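You operate a simulated robot arm through the tools that you are given. There is no shell and no other tool. Be economical: measure what you need, move in short steps, check, and stop when the job is done.

You are at the controls of a simulated robot arm. One attempt, no reset.

Task
The band in cell TWO is loose: shrink it tight with two bursts.
Fine: heater hood switch on, hood home on that cap twice, hood to its rest, switch off. Touch neither its mouth nor a hot band; split none. Dry hands at switches, buttons and plugs. Set down upright: heater hood. Where these are worked on the way, their far stop is far enough and under half their travel is too little: heater hood switch.

The check looks at the end state, three seconds after you hand in, the way a careful person would. Anything else that was tipped, shoved, dropped, spilled or broken makes it a failure. A push-on lid holds only when it is set on centred and level and pressed home; a screw cap is set on level and turned clockwise until tight.

Robot
A 6-joint arm with a two-finger parallel gripper, fixed in place. Base frame: the origin is at the foot of the arm, x ahead of it, y to its left, z up; the work surface is at about z = 1.005. Units: m, degrees, N and s.
With the tool pointing down near the work surface it reaches from about 0.32 to 0.82 m from the base axis. Its first joint turns from -166.0 to 166.0 degrees. Payload 3.91 kg.
Tool frame: the origin (TCP) lies between the finger pads and is the grasp point; the fingertips stand 0.03 m ahead of it; z points along the fingers, y is the line along which they close. Largest opening 0.11 m; finger width 0.02, thickness 0.01; the body of the gripper, 0.048 by 0.112 m, starts 0.055 m behind the TCP.
Orientation is that of the tool frame in the base frame, as a unit quaternion [x, y, z, w]. With the fingers straight down and closing along the base's y, the tool's x points along the base's -x, its y along +y and its z along -z.

Tools
- The arm moves only by the tool apply_moves. Its arguments are lists of equal length, an entry for each row: "xyz": the shift along the base's x, y, z in m, a list of three; "angular": the turn, a rotation vector about the base's x, y, z in rad, a list of three; "hand": the opening in per cent of the stroke, from 0 (shut) to 100 (fully open). In form: {"xyz": [[x, y, z], ...], "angular": [[ax, ay, az], ...], "hand": [hand, ...]}. A call has 1 to 8 rows; each row is the pose to reach, as a shift and turn from the pose commanded when the call began. A row lasts 0.2 s, in which the tool goes at most 0.05 m and 8.6 degrees; a call with a longer step from one row to the next is refused whole, and so is a gripper value outside its range. A pose out of reach is approached as far as the arm can. The call stops where the force on the tool passes 40 N (or 10 N more than at its start, if that is more) or the arm is blocked; 0.2 s more then pass. Each finger travels about 0.045 m/s and halts on what it meets, pressing with about 26 N; the grip force reading is that of the motor and also rises with nothing between the fingers. The clock runs only during rows and for 0.2 s after the last one: add rows that repeat a pose to give the fingers time. The reply holds the time, the measured pose of the TCP, the force on the tool along the base axes, the opening and the grip force, in the units named above and with some noise, with the torque about the TCP (base axes, N m) and any sound that the robot's microphone picked up.
- Cameras (640 x 400 px; columns grow to the right, rows downward): "scene" is fixed at [0.2204, -0.65, 1.5024]; the picture's right is [0.92, -0.39, 0.00], its down [-0.12, -0.28, -0.95] and it looks along [0.37, 0.88, -0.31] (base axes); focal length 358 px, centre (320, 200). "wrist" rides on the gripper at [0.077, 0.007, -0.114] in the tool frame; the picture's right is [-0.09, 1.00, 0.00], its down [-0.80, -0.07, -0.59] and it looks along [-0.59, -0.05, 0.80] (tool axes); focal length 270 px, centre (320, 200). There is no depth. A picture from a camera that has moved, and an enlarged one, comes with that camera's place and axes in the base frame and with its lens.
- camera(camera): a new picture of that camera. No time passes.
- lift_body(by): slides the trunk up (or, below 0, down) by that many m; the arm rides with it, the base frame stays. It gives what a move gives, with no picture.
- inspect(camera, box): a new picture of the part [left, top, right, bottom] of that camera's present view, enlarged. No time passes.
- job_done(): hands the job in; it is judged then, once.

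Work in short steps. Places have to be worked out from the pictures, the camera data and where the tool is seen: move nearer, look again, correct. Check each grasp and each placing, and mend what went wrong. You have 120 turns and 84 pictures in all, those below and enlarged ones among them. Open the gripper and draw the arm clear of the work before you hand the job in, unless the task says otherwise; then end with one line.

The tools are called as a command line: name --argument value ..., lists and objects as JSON in quotes. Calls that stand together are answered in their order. apply_moves: Moves the arm, as the interface text tells. Its arguments: {"type":"object","properties":{"xyz":{"type":"array","items":{"type":"array","items":{"type":"number"}}},"angular":{"type":"array","items":{"type":"array","items":{"type":"number"}}},"hand":{"type":"array","items":{"type":"number"}}},"required":["xyz","angular","hand"]} The other tools are called the same way: lift_body (by) slides the trunk up or down; camera (camera) takes a picture; inspect (camera, box) takes an enlarged picture of a part of a camera's view; job_done () hands the job in.

At the start:

```text
clock: 0.0
tcp_pos: [0.4825, 0.1574, 1.3441]
orientation: [0.0, 1.0, -0.001, 0.001]
contact_force: [-1.0, 0.2, -0.7]
torque: [-0.01, 0.04, -0.01]
finger_gap: 0.1099
gripper_force: 0.0
trunk travel left (down, up): [-0.55, 0.06]
```

scene: 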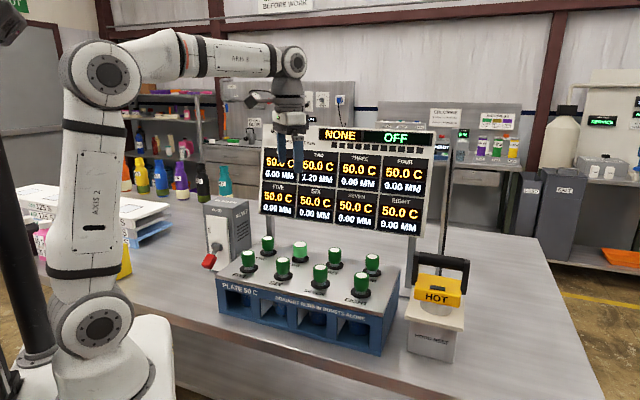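
wrist: 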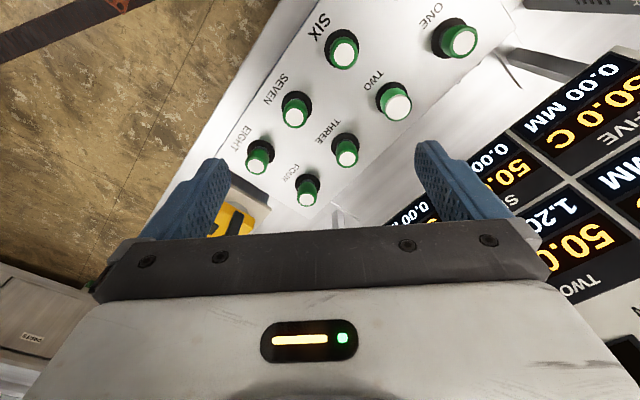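

I start with enlarged views of the plate, the switch box, the hood and the display.

inspect --camera "scene" --box '[190, 190, 330, 290]'

inspect --camera "scene" --box '[380, 240, 500, 370]'

inspect --camera "scene" --box '[250, 120, 440, 240]'

```text
4.00 times, centred on (260, 240) of scene
camera zoom: at [0.2204, -0.65, 1.5024], right [0.92, -0.39, 0.0], down [-0.12, -0.28, -0.95], along [0.37, 0.88, -0.31], focal length 1431 px, centre (560, 40)
```

zoom: 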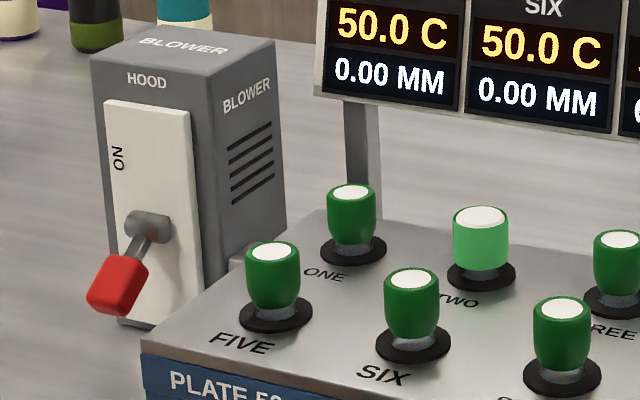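

```text
3.08 times, centred on (440, 305) of scene
camera zoom: at [0.2204, -0.65, 1.5024], right [0.92, -0.39, 0.0], down [-0.12, -0.28, -0.95], along [0.37, 0.88, -0.31], focal length 1101 px, centre (-49, -123)
```

zoom: 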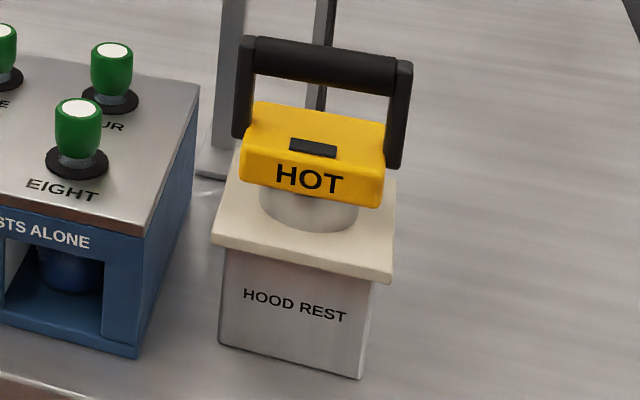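

```text
3.33 times, centred on (345, 180) of scene
camera zoom: at [0.2204, -0.65, 1.5024], right [0.92, -0.39, 0.0], down [-0.12, -0.28, -0.95], along [0.37, 0.88, -0.31], focal length 1193 px, centre (237, 267)
```

zoom: 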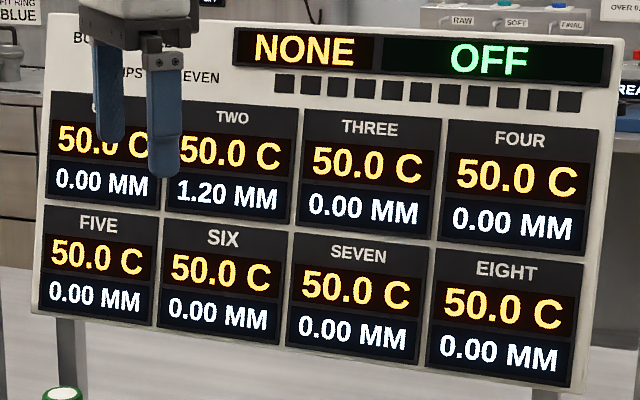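

The cells run ONE to FOUR along the back row, and TWO reads 1.20 mm. My first triangulation is doubtful, so I'll move the hand for a second viewpoint that also clears the display.

apply_moves --xyz '[[0, -0.04, 0.02], [0, -0.08, 0.04], [0, -0.12, 0.06], [0, -0.16, 0.08]]' --angular '[[0, 0, 0], [0, 0, 0], [0, 0, 0], [0, 0, 0]]' --hand '[100, 100, 100, 100]'

camera --camera "wrist"

camera --camera "scene"

```text
clock: 1.0
tcp_pos: [0.4831, -0.0029, 1.4248]
orientation: [0.0, 1.0, -0.001, 0.001]
contact_force: [-0.3, -0.4, 0.4]
torque: [0.05, 0.0, -0.01]
finger_gap: 0.11
gripper_force: 0.0
trunk travel left (down, up): [-0.55, 0.06]
```

```text
78 pictures are left
camera wrist: at [0.4067, 0.0042, 1.5394], right [0.09, 1.0, 0.0], down [0.8, -0.07, 0.59], along [0.59, -0.05, -0.8], focal length 270 px, centre (320, 200)
```

wrist: 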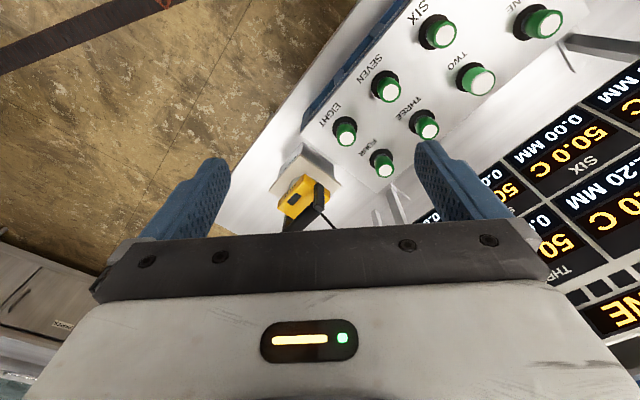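

```text
77 pictures are left
```

scene: 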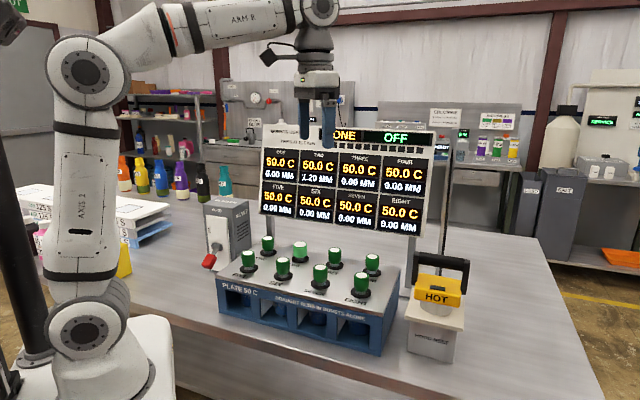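

Triangulation from three views agrees: the TWO cap top is near (0.54, 0.27, 1.057) and the hood near (0.775, -0.07, 1.02), so the table is lower than stated. Next I turn the hand to see the switch.

apply_moves --xyz '[[-0.02, 0.015, -0.02], [-0.04, 0.03, -0.04], [-0.06, 0.04, -0.06], [-0.08, 0.05, -0.08], [-0.1, 0.06, -0.1], [-0.11, 0.07, -0.12], [-0.12, 0.08, -0.13], [-0.13, 0.09, -0.14]]' --angular '[[0, 0, 0.14], [0, 0, 0.28], [0, 0, 0.42], [0, 0, 0.56], [0, 0, 0.7], [0, 0, 0.84], [0, 0, 0.98], [0, 0, 1.12]]' --hand '[100, 100, 100, 100, 100, 100, 100, 100]'

camera --camera "wrist"

inspect --camera "scene" --box '[250, 110, 450, 240]'

```text
clock: 2.8
tcp_pos: [0.3528, 0.0881, 1.2836]
orientation: [-0.532, 0.847, 0.0, 0.0]
contact_force: [0.2, 0.1, -0.3]
torque: [-0.01, 0.0, -0.02]
finger_gap: 0.1102
gripper_force: 0.1
trunk travel left (down, up): [-0.55, 0.06]
```

```text
76 pictures are left
camera wrist: at [0.3134, 0.0223, 1.398], right [-0.86, 0.51, 0.0], down [0.41, 0.69, 0.59], along [0.3, 0.51, -0.8], focal length 270 px, centre (320, 200)
```

wrist: 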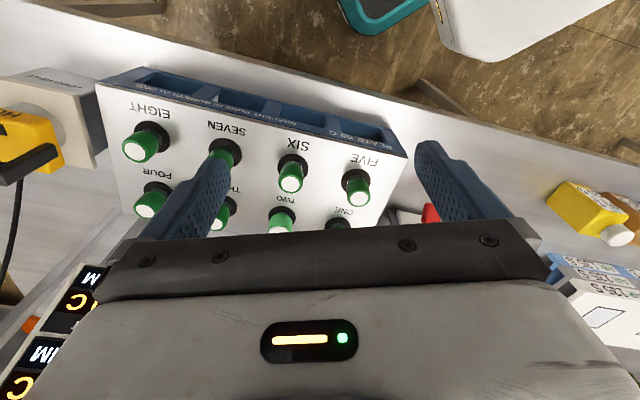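

```text
3.08 times, centred on (350, 175) of scene
camera zoom: at [0.2204, -0.65, 1.5024], right [0.92, -0.39, 0.0], down [-0.12, -0.28, -0.95], along [0.37, 0.88, -0.31], focal length 1101 px, centre (228, 277)
```

zoom: 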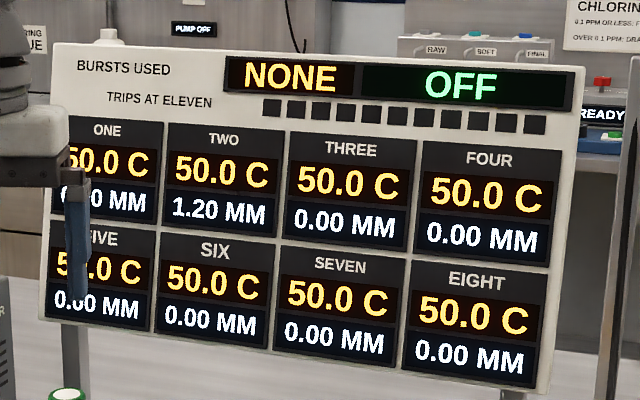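

The panel says "BURSTS USED", "TRIPS AT ELEVEN". I'll read the label on the plate front too.

inspect --camera "scene" --box '[210, 270, 390, 350]'

inspect --camera "wrist" --box '[330, 60, 460, 240]'

```text
3.56 times, centred on (300, 310) of scene
camera zoom: at [0.2204, -0.65, 1.5024], right [0.92, -0.39, 0.0], down [-0.12, -0.28, -0.95], along [0.37, 0.88, -0.31], focal length 1272 px, centre (391, -191)
```

zoom: 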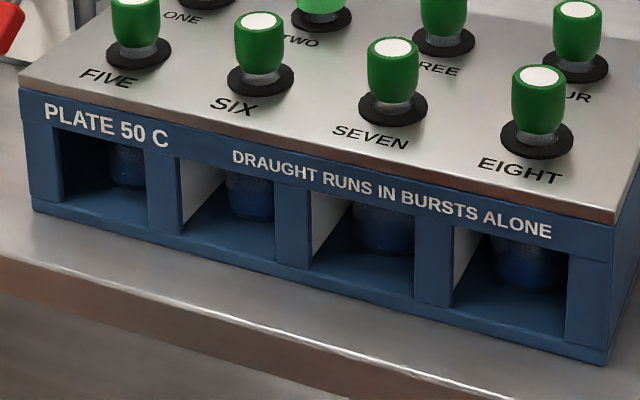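

```text
2.22 times, centred on (395, 150) of wrist
camera zoom: at [0.3134, 0.0223, 1.398], right [-0.86, 0.51, 0.0], down [0.41, 0.69, 0.59], along [0.3, 0.51, -0.8], focal length 601 px, centre (153, 311)
```

zoom: 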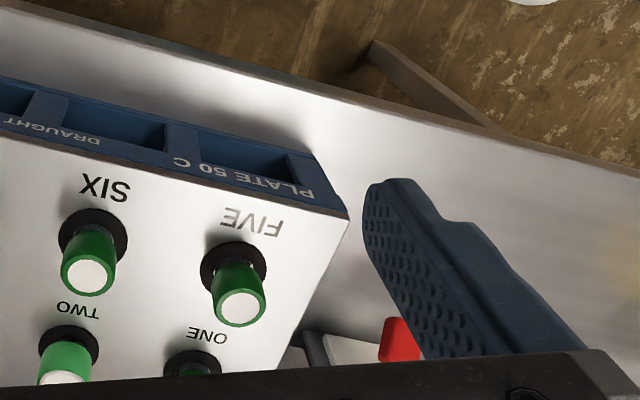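

The plate is turned about 45°, and the switch knob seems to be near (0.29, 0.44, 0.97). I'll move the hand above and in front of it for a proper look.

apply_moves --xyz '[[0, 0.04, 0], [-0.01, 0.08, -0.01], [-0.02, 0.12, -0.02], [-0.03, 0.16, -0.03], [-0.033, 0.2, -0.05]]' --angular '[[0, 0, 0.12], [0, 0, 0.24], [0, 0, 0.36], [0, 0, 0.48], [0, 0, 0.54]]' --hand '[100, 100, 100, 100, 100]'

camera --camera "wrist"

```text
clock: 4.0
tcp_pos: [0.3221, 0.2869, 1.2339]
orientation: [0.738, -0.675, 0.001, 0.001]
contact_force: [-0.1, 0.1, -0.3]
torque: [0.03, 0.01, -0.04]
finger_gap: 0.11
gripper_force: 0.1
trunk travel left (down, up): [-0.55, 0.06]
```

```text
72 pictures are left
camera wrist: at [0.3229, 0.2117, 1.3482], right [-1.0, 0.0, 0.0], down [0.0, 0.81, 0.59], along [0.0, 0.59, -0.81], focal length 270 px, centre (320, 200)
```

wrist: 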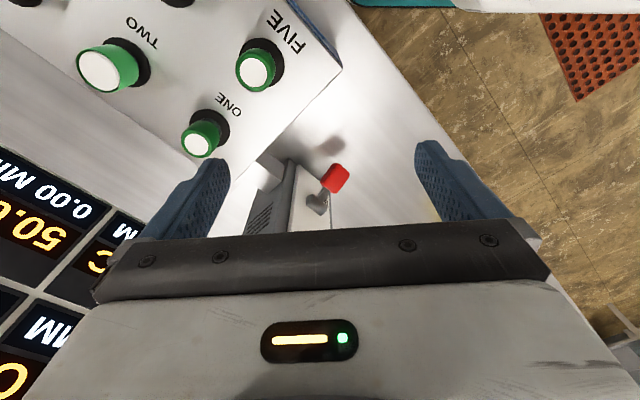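

Fresh estimate: knob at (0.295, 0.46, 0.95) and pivot at (0.33, 0.50, 0.97), with the face pointing back toward the base. I'll yaw the hand square to the switch and come lower.

apply_moves --xyz '[[-0.01, 0.01, -0.01], [-0.02, 0.02, -0.02], [-0.03, 0.03, -0.03], [-0.04, 0.045, -0.04], [-0.06, 0.06, -0.06], [-0.08, 0.075, -0.08]]' --angular '[[0, 0, -0.14], [0, 0, -0.28], [0, 0, -0.42], [0, 0, -0.56], [0, 0, -0.7], [0, 0, -0.84]]' --hand '[100, 100, 100, 100, 100, 100]'

camera --camera "wrist"

camera --camera "scene"

```text
clock: 5.4
tcp_pos: [0.2401, 0.3606, 1.1549]
orientation: [-0.398, 0.918, 0.0, 0.0]
contact_force: [0.3, -0.1, 0.4]
torque: [0.05, 0.0, 0.01]
finger_gap: 0.1098
gripper_force: 0.0
trunk travel left (down, up): [-0.55, 0.06]
```

```text
71 pictures are left
camera wrist: at [0.1821, 0.3107, 1.269], right [-0.67, 0.74, 0.0], down [0.6, 0.54, 0.59], along [0.44, 0.4, -0.8], focal length 270 px, centre (320, 200)
```

wrist: 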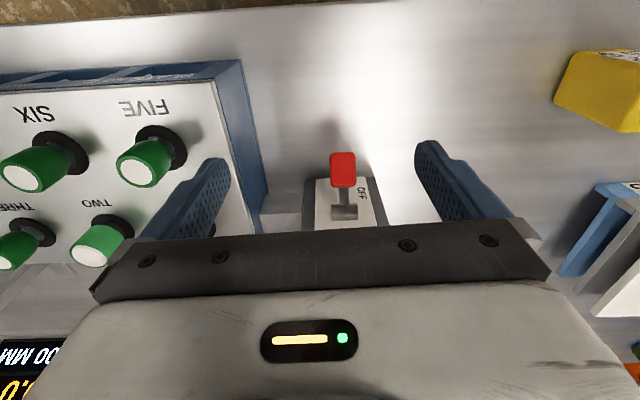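

```text
70 pictures are left
```

scene: 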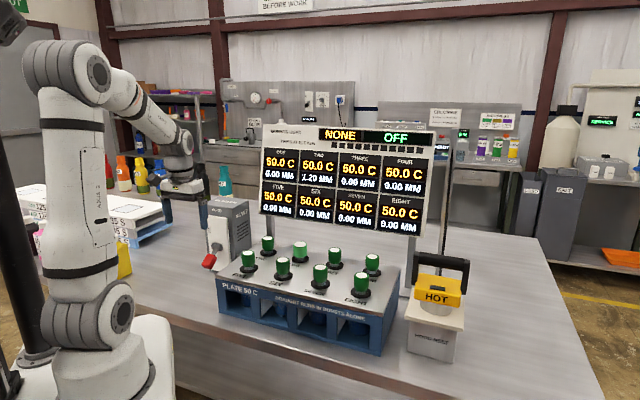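

The two views agree to a few millimetres: knob (0.296, 0.456, 0.954), pivot (0.329, 0.488, 0.986). I narrow the fingers and come down straddling the knob.

apply_moves --xyz '[[0.02, 0.035, -0.01], [0.04, 0.07, -0.02], [0.0535, 0.095, -0.04], [0.0535, 0.095, -0.08], [0.0535, 0.095, -0.11]]' --angular '[[0, 0, 0], [0, 0, 0], [0, 0, 0], [0, 0, 0], [0, 0, 0]]' --hand '[75, 70, 70, 70, 70]'

camera --camera "wrist"

inspect --camera "scene" --box '[160, 160, 300, 290]'

```text
clock: 6.6
tcp_pos: [0.2922, 0.4571, 1.0449]
orientation: [-0.399, 0.917, -0.001, 0.0]
contact_force: [0.1, -0.1, -0.5]
torque: [0.01, 0.01, 0.02]
finger_gap: 0.0771
gripper_force: 0.0
trunk travel left (down, up): [-0.55, 0.06]
```

```text
69 pictures are left
camera wrist: at [0.2355, 0.4064, 1.1586], right [-0.67, 0.74, 0.0], down [0.6, 0.54, 0.59], along [0.44, 0.4, -0.8], focal length 270 px, centre (320, 200)
```

wrist: 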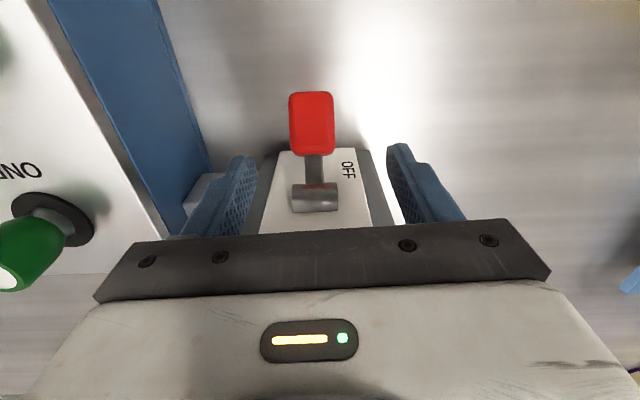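

```text
3.08 times, centred on (230, 225) of scene
camera zoom: at [0.2204, -0.65, 1.5024], right [0.92, -0.39, 0.0], down [-0.12, -0.28, -0.95], along [0.37, 0.88, -0.31], focal length 1101 px, centre (597, 123)
```

zoom: 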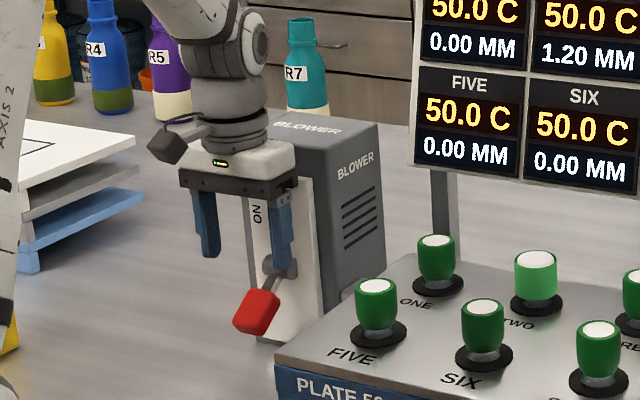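

Knob confirmed at (0.296, 0.453). The blower box is tall beside the wrist, so I tilt the tool about 23° away from the box while descending, then close on the knob.

apply_moves --xyz '[[-0.005, -0.007, 0], [-0.005, -0.007, -0.01], [-0.003, -0.005, -0.03], [-0.001, -0.004, -0.06], [0, -0.004, -0.088]]' --angular '[[0.09, -0.1, 0], [0.18, -0.2, 0], [0.27, -0.3, 0], [0.27, -0.3, 0], [0.27, -0.3, 0]]' --hand '[70, 70, 70, 70, 70]'

camera --camera "wrist"

inspect --camera "scene" --box '[160, 160, 300, 290]'

```text
clock: 7.8
tcp_pos: [0.2925, 0.4529, 0.9558]
orientation: [-0.391, 0.898, 0.064, 0.19]
contact_force: [0.1, 0.0, 0.0]
torque: [-0.02, 0.0, 0.02]
finger_gap: 0.0771
gripper_force: 0.1
trunk travel left (down, up): [-0.55, 0.06]
```

```text
67 pictures are left
camera wrist: at [0.2061, 0.3756, 1.0312], right [-0.67, 0.74, 0.0], down [0.38, 0.34, 0.86], along [0.64, 0.58, -0.51], focal length 270 px, centre (320, 200)
```

wrist: 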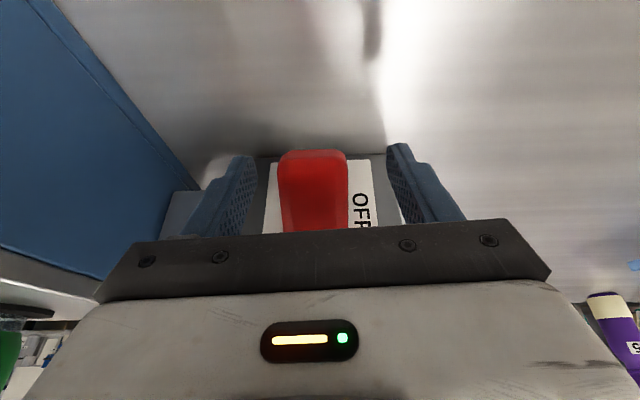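

```text
3.08 times, centred on (230, 225) of scene
camera zoom: at [0.2204, -0.65, 1.5024], right [0.92, -0.39, 0.0], down [-0.12, -0.28, -0.95], along [0.37, 0.88, -0.31], focal length 1101 px, centre (597, 123)
```

zoom: 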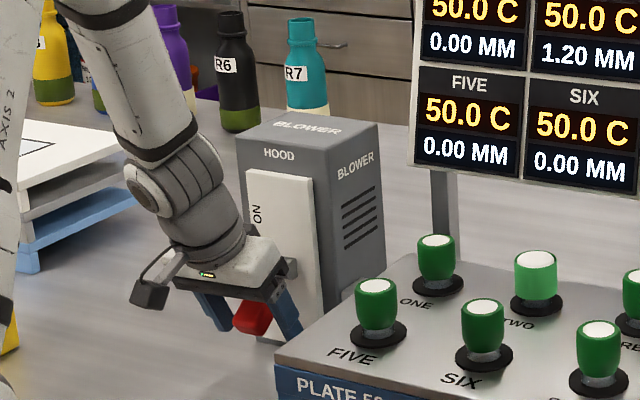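

The knob is between the fingers, about 3 mm left of centre. I correct that and close.

apply_moves --xyz '[[0.002, -0.0025, 0], [0.002, -0.0025, 0], [0.002, -0.0025, 0], [0.002, -0.0025, 0]]' --angular '[[0, 0, 0], [0, 0, 0], [0, 0, 0], [0, 0, 0]]' --hand '[55, 35, 25, 25]'

```text
clock: 8.8
tcp_pos: [0.294, 0.4491, 0.958]
orientation: [-0.391, 0.899, 0.064, 0.19]
contact_force: [-4.5, 0.9, -1.8]
torque: [0.82, 0.98, -0.04]
finger_gap: 0.0348
gripper_force: 44.4
trunk travel left (down, up): [-0.55, 0.06]
```

The knob is held at 0.035 m. I lift it along the lever's arc.

apply_moves --xyz '[[-0.003, -0.003, 0.007], [-0.005, -0.005, 0.015], [-0.007, -0.006, 0.024], [-0.007, -0.007, 0.032], [-0.007, -0.006, 0.042], [-0.005, -0.005, 0.05], [-0.002, -0.002, 0.058], [0.001, 0.001, 0.066]]' --angular '[[0, 0, 0], [0, 0, 0], [0, 0, 0], [0, 0, 0], [0, 0, 0], [0, 0, 0], [0, 0, 0], [0, 0, 0]]' --hand '[25, 25, 25, 25, 25, 25, 25, 25]'

inspect --camera "scene" --box '[160, 160, 300, 290]'

camera --camera "scene"

```text
clock: 10.6
tcp_pos: [0.2936, 0.45, 1.0216]
orientation: [-0.391, 0.899, 0.061, 0.189]
contact_force: [-18.9, -15.8, -17.6]
torque: [-0.19, 1.87, -0.35]
finger_gap: 0.0346
gripper_force: 44.7
trunk travel left (down, up): [-0.55, 0.06]
heard: click
```

```text
3.08 times, centred on (230, 225) of scene
camera zoom: at [0.2204, -0.65, 1.5024], right [0.92, -0.39, 0.0], down [-0.12, -0.28, -0.95], along [0.37, 0.88, -0.31], focal length 1101 px, centre (597, 123)
```

zoom: 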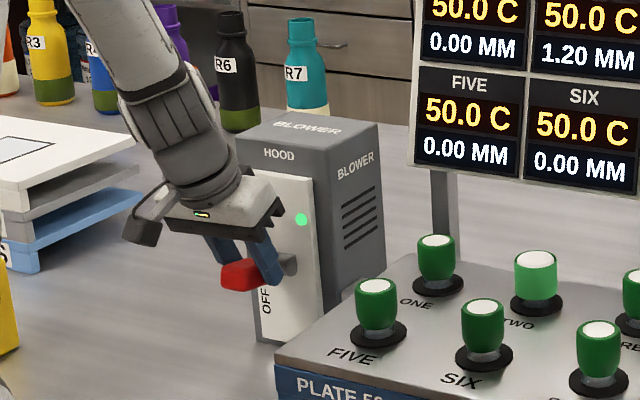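

```text
64 pictures are left
```

scene: 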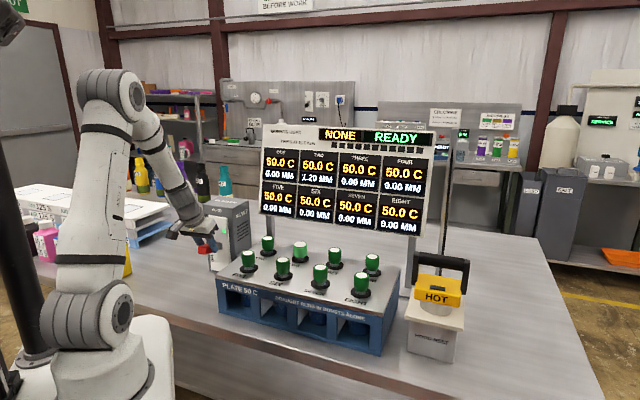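

Click heard, green lamp lit and the display reads READY. I open and back away along the tool axis.

apply_moves --xyz '[[0, 0, -0.002], [0, 0, -0.002], [0, 0, -0.002], [-0.01, -0.009, 0.03], [-0.02, -0.018, 0.06], [-0.03, -0.03, 0.1], [-0.03, -0.04, 0.14]]' --angular '[[0, 0, 0], [0, 0, 0], [0, 0, 0], [0, 0, 0], [0, 0, 0], [-0.12, 0.13, 0], [-0.24, 0.26, 0]]' --hand '[50, 70, 70, 70, 70, 70, 70]'

inspect --camera "scene" --box '[160, 120, 450, 290]'

```text
refused: row 6 steps farther than a row can; nothing moved
```

```text
2.21 times, centred on (305, 205) of scene
camera zoom: at [0.2204, -0.65, 1.5024], right [0.92, -0.39, 0.0], down [-0.12, -0.28, -0.95], along [0.37, 0.88, -0.31], focal length 790 px, centre (353, 189)
```

zoom: 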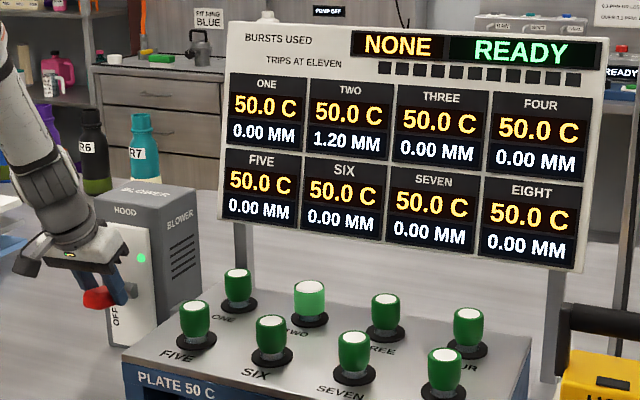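

The angular step was too large, so I resend with smaller turns.

apply_moves --xyz '[[0, 0, -0.002], [0, 0, -0.002], [0, 0, -0.002], [-0.01, -0.009, 0.03], [-0.02, -0.018, 0.06], [-0.03, -0.03, 0.1], [-0.03, -0.035, 0.14], [-0.03, -0.035, 0.18]]' --angular '[[0, 0, 0], [0, 0, 0], [0, 0, 0], [0, 0, 0], [0, 0, 0], [-0.09, 0.1, 0], [-0.18, 0.2, 0], [-0.27, 0.3, 0]]' --hand '[50, 70, 70, 70, 70, 70, 70, 70]'

inspect --camera "scene" --box '[160, 120, 450, 290]'

```text
clock: 12.4
tcp_pos: [0.2646, 0.4165, 1.2044]
orientation: [-0.399, 0.917, 0.0, -0.001]
contact_force: [0.4, 0.6, 1.0]
torque: [-0.01, -0.02, -0.02]
finger_gap: 0.077
gripper_force: 0.1
trunk travel left (down, up): [-0.55, 0.06]
```

```text
2.21 times, centred on (305, 205) of scene
camera zoom: at [0.2204, -0.65, 1.5024], right [0.92, -0.39, 0.0], down [-0.12, -0.28, -0.95], along [0.37, 0.88, -0.31], focal length 790 px, centre (353, 189)
```

zoom: 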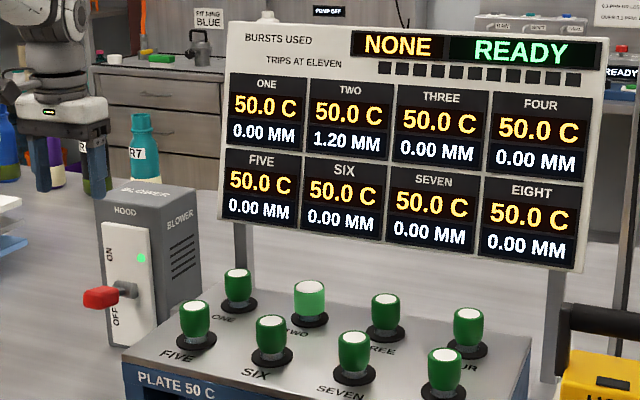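

The switch is on. Now I swing over toward the hood rest.

apply_moves --xyz '[[0.02, -0.035, 0.02], [0.04, -0.07, 0.04], [0.06, -0.105, 0.06], [0.08, -0.145, 0.07], [0.1, -0.185, 0.08], [0.12, -0.225, 0.09], [0.145, -0.265, 0.1], [0.17, -0.305, 0.1]]' --angular '[[0, 0, -0.1], [0, 0, -0.2], [0, 0, -0.3], [0, 0, -0.4], [0, 0, -0.5], [0, 0, -0.6], [0, 0, -0.7], [0, 0, -0.8]]' --hand '[70, 75, 80, 90, 100, 100, 100, 100]'

apply_moves --xyz '[[0.04, -0.03, 0], [0.08, -0.06, 0], [0.12, -0.09, 0], [0.16, -0.12, -0.01], [0.19, -0.15, -0.03]]' --angular '[[0, 0, 0], [0, 0, 0], [0, 0, 0], [0, 0, 0], [0, 0, 0]]' --hand '[100, 100, 100, 100, 100]'

camera --camera "wrist"

camera --camera "scene"

```text
clock: 14.2
tcp_pos: [0.4351, 0.108, 1.3024]
orientation: [-0.01, 1.0, 0.001, 0.0]
contact_force: [0.3, 0.4, -0.1]
torque: [-0.01, 0.03, 0.02]
finger_gap: 0.1101
gripper_force: 0.0
trunk travel left (down, up): [-0.55, 0.06]
```

```text
refused: row 4 steps farther than a row can; nothing moved
```

```text
61 pictures are left
camera wrist: at [0.3588, 0.1153, 1.4168], right [0.07, 1.0, 0.0], down [0.8, -0.06, 0.59], along [0.59, -0.04, -0.8], focal length 270 px, centre (320, 200)
```

wrist: 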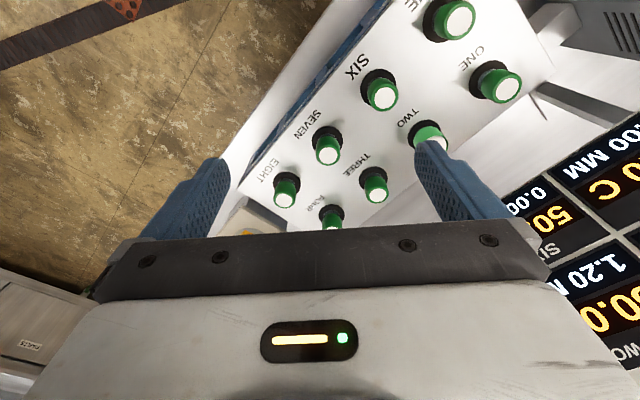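

```text
60 pictures are left
```

scene: 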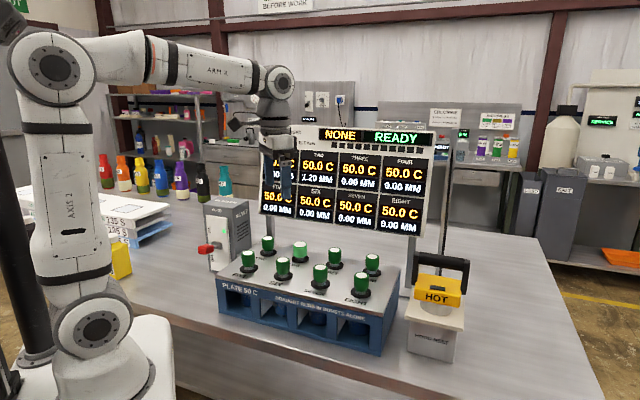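

One row was too long, so I resend with shorter steps.

apply_moves --xyz '[[0.03, -0.025, 0], [0.06, -0.05, 0], [0.09, -0.075, 0], [0.12, -0.1, -0.01], [0.15, -0.125, -0.02], [0.18, -0.15, -0.03]]' --angular '[[0, 0, 0], [0, 0, 0], [0, 0, 0], [0, 0, 0], [0, 0, 0], [0, 0, 0]]' --hand '[100, 100, 100, 100, 100, 100]'

camera --camera "wrist"

inspect --camera "scene" --box '[380, 130, 540, 370]'

```text
clock: 15.6
tcp_pos: [0.615, -0.038, 1.2701]
orientation: [-0.009, 1.0, 0.0, -0.001]
contact_force: [0.0, 0.0, -0.3]
torque: [0.02, 0.0, -0.01]
finger_gap: 0.1102
gripper_force: 0.1
trunk travel left (down, up): [-0.55, 0.06]
```

```text
59 pictures are left
camera wrist: at [0.5389, -0.0319, 1.3838], right [0.07, 1.0, 0.0], down [0.8, -0.06, 0.59], along [0.59, -0.04, -0.81], focal length 270 px, centre (320, 200)
```

wrist: 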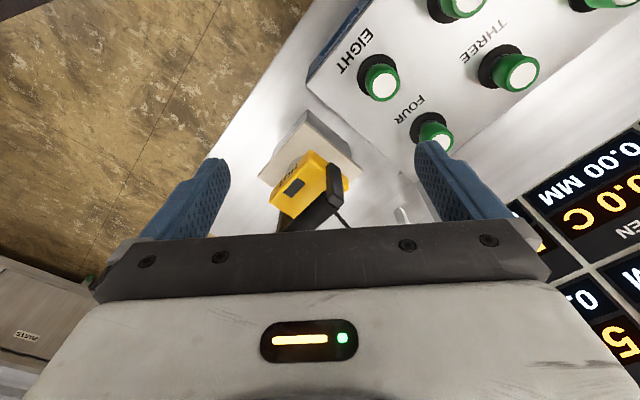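

```text
1.67 times, centred on (460, 250) of scene
camera zoom: at [0.2204, -0.65, 1.5024], right [0.92, -0.39, 0.0], down [-0.12, -0.28, -0.95], along [0.37, 0.88, -0.31], focal length 596 px, centre (87, 117)
```

zoom: 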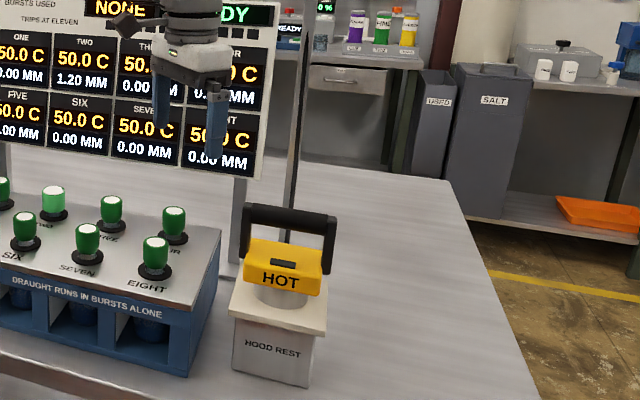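

The hood stands on its rest with a cord rising behind it. I go closer so the handle comes into view clear of the gripper body.

apply_moves --xyz '[[0.04, -0.01, 0], [0.08, -0.02, 0], [0.11, -0.03, 0]]' --angular '[[0, 0, 0], [0, 0, 0], [0, 0, 0]]' --hand '[100, 100, 100]'

camera --camera "wrist"

```text
clock: 16.4
tcp_pos: [0.7268, -0.0686, 1.2712]
orientation: [-0.009, 1.0, 0.0, -0.001]
contact_force: [1.3, 0.2, 0.1]
torque: [-0.01, 0.0, 0.01]
finger_gap: 0.1101
gripper_force: 0.1
trunk travel left (down, up): [-0.55, 0.06]
```

```text
57 pictures are left
camera wrist: at [0.6515, -0.0623, 1.3856], right [0.07, 1.0, 0.0], down [0.8, -0.05, 0.59], along [0.59, -0.04, -0.81], focal length 270 px, centre (320, 200)
```

wrist: 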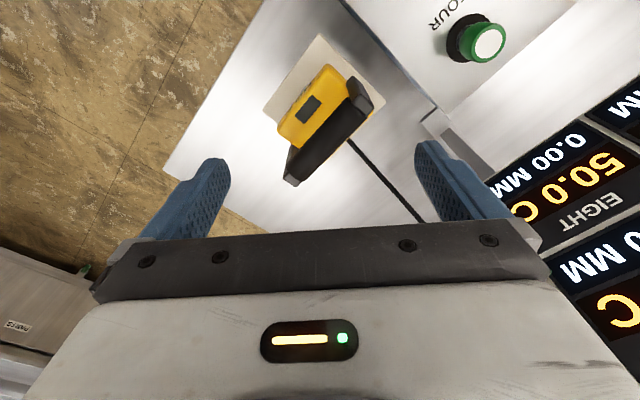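

Handle bar fits at centre (0.778, -0.060, 1.10), running along about -48°, with the yellow top at 1.053. I yaw about -50° so the fingers close across the bar, then centre above it.

apply_moves --xyz '[[0.01, 0, 0], [0.02, 0, 0], [0.03, 0.005, 0], [0.04, 0.006, 0], [0.05, 0.009, 0], [0.05, 0.009, -0.02], [0.05, 0.009, -0.04]]' --angular '[[0, 0, -0.13], [0, 0, -0.26], [0, 0, -0.39], [0, 0, -0.52], [0, 0, -0.65], [0, 0, -0.78], [0, 0, -0.87]]' --hand '[100, 100, 100, 100, 100, 100, 100]'

camera --camera "wrist"

inspect --camera "scene" --box '[350, 150, 540, 370]'

```text
clock: 18.0
tcp_pos: [0.7657, -0.0585, 1.2309]
orientation: [0.413, 0.911, 0.0, 0.001]
contact_force: [0.0, 0.8, -0.5]
torque: [0.01, -0.04, -0.01]
finger_gap: 0.1101
gripper_force: 0.1
out of reach, approached as far as the arm can: row 3, 4, 5, 6, 7
trunk travel left (down, up): [-0.55, 0.06]
```

```text
56 pictures are left
camera wrist: at [0.7192, 0.0051, 1.3442], right [0.81, 0.59, 0.0], down [0.47, -0.65, 0.6], along [0.35, -0.48, -0.8], focal length 270 px, centre (320, 200)
```

wrist: 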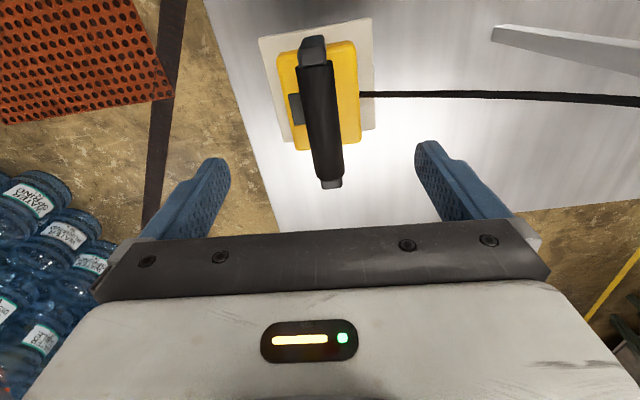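

```text
1.82 times, centred on (445, 260) of scene
camera zoom: at [0.2204, -0.65, 1.5024], right [0.92, -0.39, 0.0], down [-0.12, -0.28, -0.95], along [0.37, 0.88, -0.31], focal length 651 px, centre (93, 91)
```

zoom: 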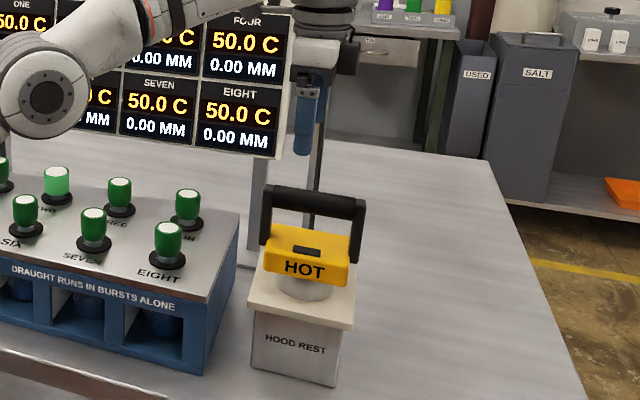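

At this height the arm stops about 1 cm short in x, but the bar is centred between the fingers. I descend partway, where reach should improve.

apply_moves --xyz '[[0, -0.004, -0.03], [0, -0.004, -0.06], [0, -0.004, -0.08], [0, -0.004, -0.08]]' --angular '[[0, 0, 0], [0, 0, 0], [0, 0, 0], [0, 0, 0]]' --hand '[85, 75, 75, 75]'

camera --camera "wrist"

```text
clock: 19.0
tcp_pos: [0.7653, -0.0612, 1.1469]
orientation: [0.412, 0.911, 0.0, 0.0]
contact_force: [0.0, -0.3, 0.5]
torque: [0.0, 0.05, -0.01]
finger_gap: 0.0826
gripper_force: 0.0
trunk travel left (down, up): [-0.55, 0.06]
```

```text
54 pictures are left
camera wrist: at [0.7195, 0.0013, 1.2617], right [0.81, 0.59, 0.0], down [0.48, -0.65, 0.59], along [0.35, -0.48, -0.8], focal length 270 px, centre (320, 200)
```

wrist: 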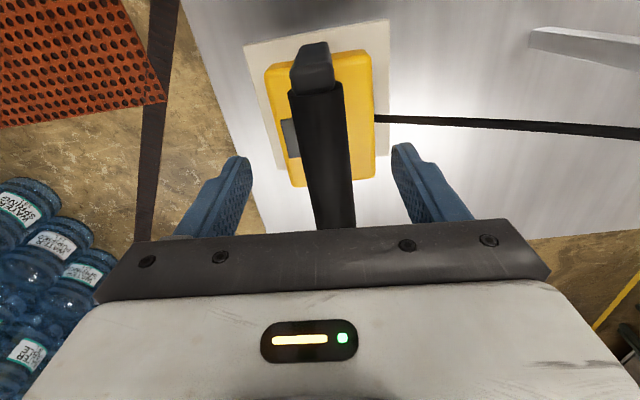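

Centred across the bar but about 14 mm short along it. I slide along the bar and descend to grip height.

apply_moves --xyz '[[0.009, -0.01, -0.015], [0.009, -0.01, -0.03], [0.009, -0.01, -0.047], [0.009, -0.01, -0.047]]' --angular '[[0, 0, 0], [0, 0, 0], [0, 0, 0], [0, 0, 0]]' --hand '[75, 75, 75, 75]'

camera --camera "wrist"

inspect --camera "scene" --box '[380, 190, 500, 370]'

```text
clock: 20.0
tcp_pos: [0.7738, -0.0733, 1.1007]
orientation: [0.412, 0.911, 0.0, 0.0]
contact_force: [0.9, 0.0, 1.0]
torque: [0.0, 0.01, 0.03]
finger_gap: 0.0825
gripper_force: 0.0
trunk travel left (down, up): [-0.55, 0.06]
```

```text
53 pictures are left
camera wrist: at [0.7286, -0.0093, 1.2145], right [0.81, 0.59, 0.0], down [0.48, -0.65, 0.59], along [0.35, -0.48, -0.8], focal length 270 px, centre (320, 200)
```

wrist: 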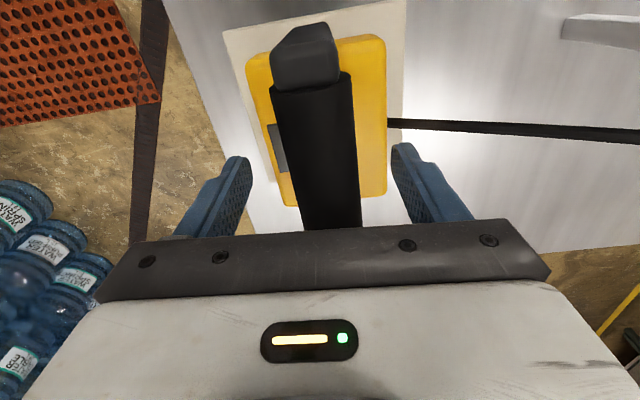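

```text
2.22 times, centred on (440, 280) of scene
camera zoom: at [0.2204, -0.65, 1.5024], right [0.92, -0.39, 0.0], down [-0.12, -0.28, -0.95], along [0.37, 0.88, -0.31], focal length 795 px, centre (53, 22)
```

zoom: 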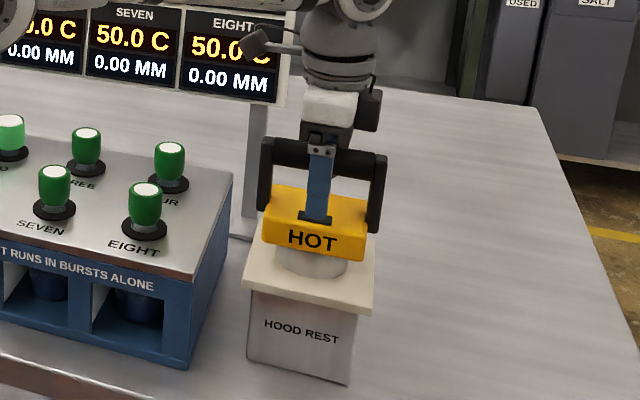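

The fingers straddle the bar near its middle. I close now.

apply_moves --xyz '[[0, 0, 0], [0, 0, 0], [0, 0, 0], [0, 0, 0], [0, 0, 0]]' --angular '[[0, 0, 0], [0, 0, 0], [0, 0, 0], [0, 0, 0], [0, 0, 0]]' --hand '[50, 30, 15, 10, 10]'

```text
clock: 21.2
tcp_pos: [0.7746, -0.0728, 1.1034]
orientation: [0.413, 0.911, -0.001, 0.001]
contact_force: [4.1, 1.4, 6.1]
torque: [-0.04, -0.14, 0.07]
finger_gap: 0.0304
gripper_force: 25.8
trunk travel left (down, up): [-0.55, 0.06]
```

Gripped at 0.030 m. I lift straight up in small steps and check the load.

apply_moves --xyz '[[0, 0, 0.015], [0, 0, 0.03], [0, 0, 0.05], [0, 0, 0.07]]' --angular '[[0, 0, 0], [0, 0, 0], [0, 0, 0], [0, 0, 0]]' --hand '[10, 10, 10, 10]'

inspect --camera "scene" --box '[380, 190, 500, 370]'

camera --camera "wrist"

```text
clock: 22.2
tcp_pos: [0.7746, -0.0725, 1.1721]
orientation: [0.412, 0.911, -0.001, -0.001]
contact_force: [-0.6, -0.6, -4.4]
torque: [0.0, 0.05, -0.02]
finger_gap: 0.029
gripper_force: 26.2
trunk travel left (down, up): [-0.55, 0.06]
```

```text
2.22 times, centred on (440, 280) of scene
camera zoom: at [0.2204, -0.65, 1.5024], right [0.92, -0.39, 0.0], down [-0.12, -0.28, -0.95], along [0.37, 0.88, -0.31], focal length 795 px, centre (53, 22)
```

zoom: 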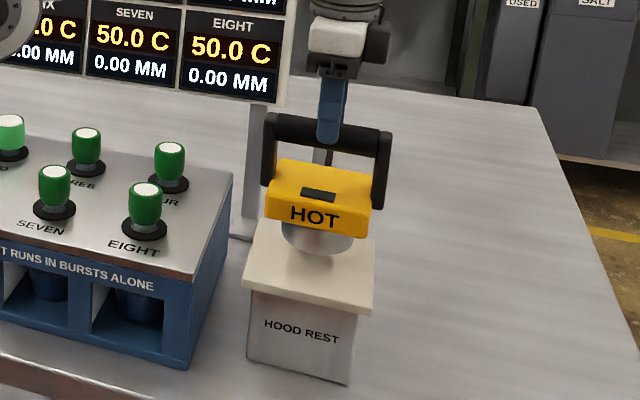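

```text
50 pictures are left
camera wrist: at [0.7287, -0.0094, 1.2862], right [0.81, 0.59, 0.0], down [0.48, -0.65, 0.59], along [0.35, -0.48, -0.8], focal length 270 px, centre (320, 200)
```

wrist: 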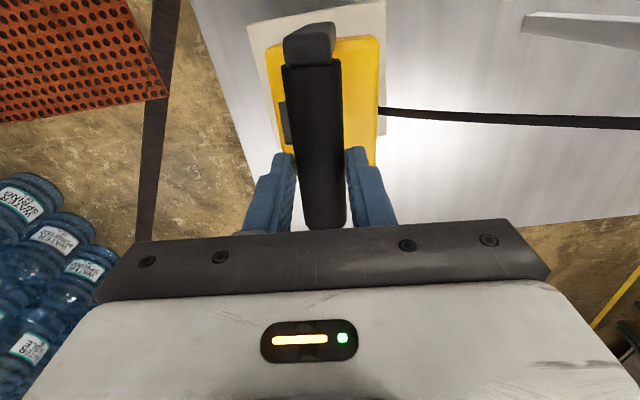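

The hood has risen only about 25 mm while the hand rose 70 mm, so the bar slipped to the fingertips. I set it back on its rest before regripping deeper.

apply_moves --xyz '[[0, 0, -0.005], [0, 0, -0.01], [0, 0, -0.015], [0, 0, -0.02], [0, 0, -0.025], [0, 0, -0.028]]' --angular '[[0, 0, 0], [0, 0, 0], [0, 0, 0], [0, 0, 0], [0, 0, 0], [0, 0, 0]]' --hand '[10, 10, 10, 10, 10, 10]'

inspect --camera "scene" --box '[390, 220, 490, 350]'

```text
clock: 23.6
tcp_pos: [0.7743, -0.0712, 1.1457]
orientation: [0.412, 0.911, 0.0, 0.003]
contact_force: [1.6, 0.2, 7.4]
torque: [-0.31, -0.07, 0.04]
finger_gap: 0.0289
gripper_force: 26.2
trunk travel left (down, up): [-0.55, 0.06]
```

```text
3.08 times, centred on (440, 285) of scene
camera zoom: at [0.2204, -0.65, 1.5024], right [0.92, -0.39, 0.0], down [-0.12, -0.28, -0.95], along [0.37, 0.88, -0.31], focal length 1101 px, centre (-49, -62)
```

zoom: 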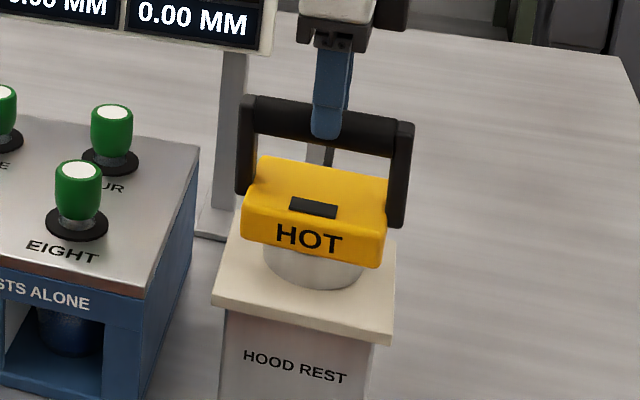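

It's back on the rest at its original picture position (contact +7 N). I open, go down to 1.094, and regrip harder.

apply_moves --xyz '[[0, 0, 0], [0, 0, 0], [0, 0, 0], [0, 0, -0.03], [0, 0, -0.052], [0, 0, -0.052]]' --angular '[[0, 0, 0], [0, 0, 0], [0, 0, 0], [0, 0, 0], [0, 0, 0], [0, 0, 0]]' --hand '[40, 65, 75, 75, 75, 75]'

inspect --camera "scene" --box '[390, 220, 490, 350]'

camera --camera "wrist"

```text
clock: 25.0
tcp_pos: [0.7763, -0.0724, 1.0924]
orientation: [0.413, 0.911, 0.0, 0.0]
contact_force: [0.5, -0.5, 0.1]
torque: [0.0, -0.02, 0.03]
finger_gap: 0.0826
gripper_force: 0.1
trunk travel left (down, up): [-0.55, 0.06]
```

```text
3.08 times, centred on (440, 285) of scene
camera zoom: at [0.2204, -0.65, 1.5024], right [0.92, -0.39, 0.0], down [-0.12, -0.28, -0.95], along [0.37, 0.88, -0.31], focal length 1101 px, centre (-49, -62)
```

zoom: 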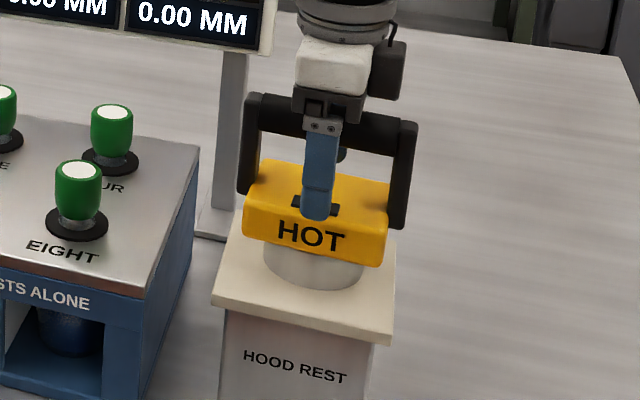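

```text
47 pictures are left
camera wrist: at [0.7307, -0.0084, 1.2058], right [0.81, 0.59, 0.0], down [0.48, -0.65, 0.59], along [0.35, -0.48, -0.8], focal length 270 px, centre (320, 200)
```

wrist: 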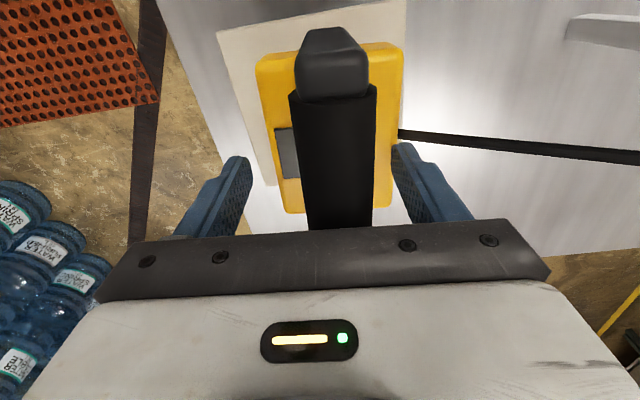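

The hood now sits about 1 cm further back on its pad than before, which I'll correct at the end. I shift over the bar and close fully.

apply_moves --xyz '[[0.008, 0.007, 0], [0.008, 0.007, 0], [0.008, 0.007, 0], [0.008, 0.007, 0], [0.008, 0.007, 0], [0.008, 0.007, 0]]' --angular '[[0, 0, 0], [0, 0, 0], [0, 0, 0], [0, 0, 0], [0, 0, 0], [0, 0, 0]]' --hand '[75, 50, 25, 0, 0, 0]'

apply_moves --xyz '[[0, 0, 0.004], [0, 0, 0.008], [0, 0, 0.012], [0, 0, 0.016], [0, 0, 0.02]]' --angular '[[0, 0, 0], [0, 0, 0], [0, 0, 0], [0, 0, 0], [0, 0, 0]]' --hand '[0, 0, 0, 0, 0]'

inspect --camera "scene" --box '[390, 220, 490, 350]'

camera --camera "wrist"

```text
clock: 26.4
tcp_pos: [0.7828, -0.0642, 1.0934]
orientation: [0.412, 0.911, 0.0, 0.0]
contact_force: [-2.0, -1.9, 0.7]
torque: [0.0, 0.02, 0.01]
finger_gap: 0.0293
gripper_force: 26.0
trunk travel left (down, up): [-0.55, 0.06]
```

```text
clock: 27.6
tcp_pos: [0.7842, -0.0653, 1.1115]
orientation: [0.412, 0.911, 0.001, 0.0]
contact_force: [0.4, 0.0, -4.4]
torque: [-0.03, 0.0, 0.0]
finger_gap: 0.0296
gripper_force: 25.9
trunk travel left (down, up): [-0.55, 0.06]
```

```text
3.08 times, centred on (440, 285) of scene
camera zoom: at [0.2204, -0.65, 1.5024], right [0.92, -0.39, 0.0], down [-0.12, -0.28, -0.95], along [0.37, 0.88, -0.31], focal length 1101 px, centre (-49, -62)
```

zoom: 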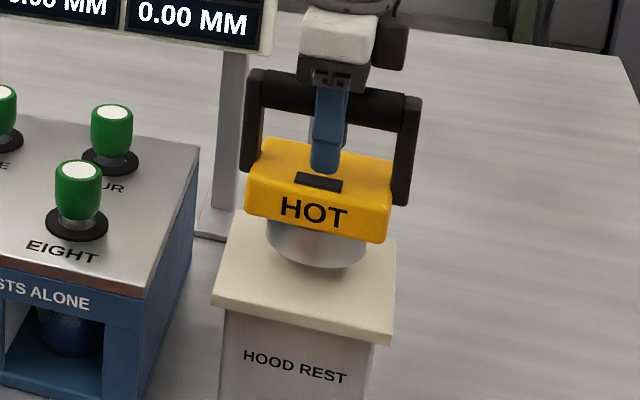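

```text
45 pictures are left
camera wrist: at [0.7381, -0.0017, 1.2251], right [0.81, 0.59, 0.0], down [0.48, -0.65, 0.59], along [0.35, -0.48, -0.8], focal length 270 px, centre (320, 200)
```

wrist: 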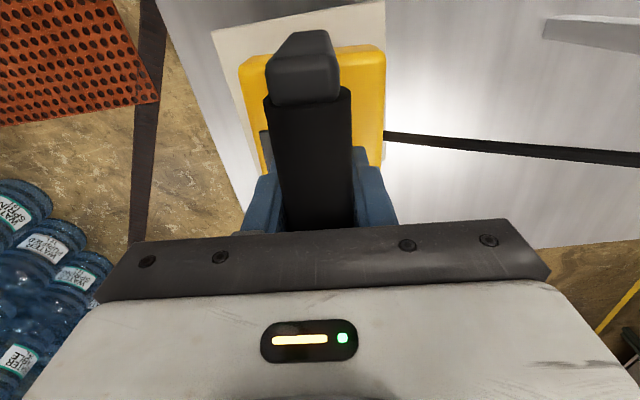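

It's lifting cleanly now: weight about 4.4 N, mouth roughly 0.108 below the TCP and centred under it. I raise further, then retreat over toward cell TWO.

apply_moves --xyz '[[0, 0, 0.03], [0, 0, 0.06], [-0.015, 0.015, 0.085], [-0.035, 0.035, 0.1], [-0.055, 0.06, 0.115], [-0.075, 0.085, 0.125], [-0.095, 0.11, 0.13], [-0.115, 0.14, 0.13]]' --angular '[[0, 0, 0], [0, 0, 0], [0, 0, 0], [0, 0, 0], [0, 0, 0], [0, 0, 0], [0, 0, 0], [0, 0, 0]]' --hand '[0, 0, 0, 0, 0, 0, 0, 0]'

camera --camera "scene"

```text
clock: 29.4
tcp_pos: [0.6661, 0.076, 1.2401]
orientation: [0.413, 0.911, 0.0, -0.001]
contact_force: [-0.2, 0.8, -4.0]
torque: [-0.02, -0.03, -0.01]
finger_gap: 0.0295
gripper_force: 25.6
trunk travel left (down, up): [-0.55, 0.06]
```

```text
44 pictures are left
```

scene: 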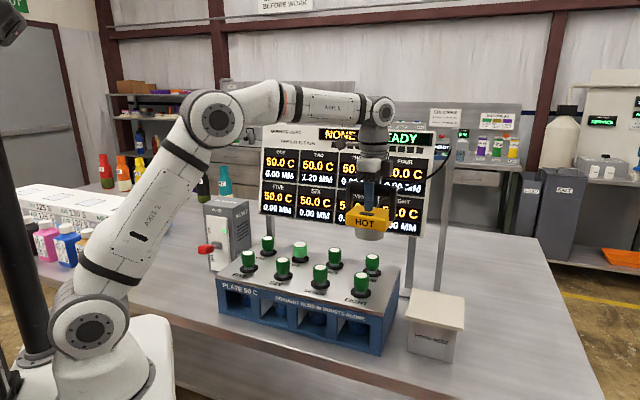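

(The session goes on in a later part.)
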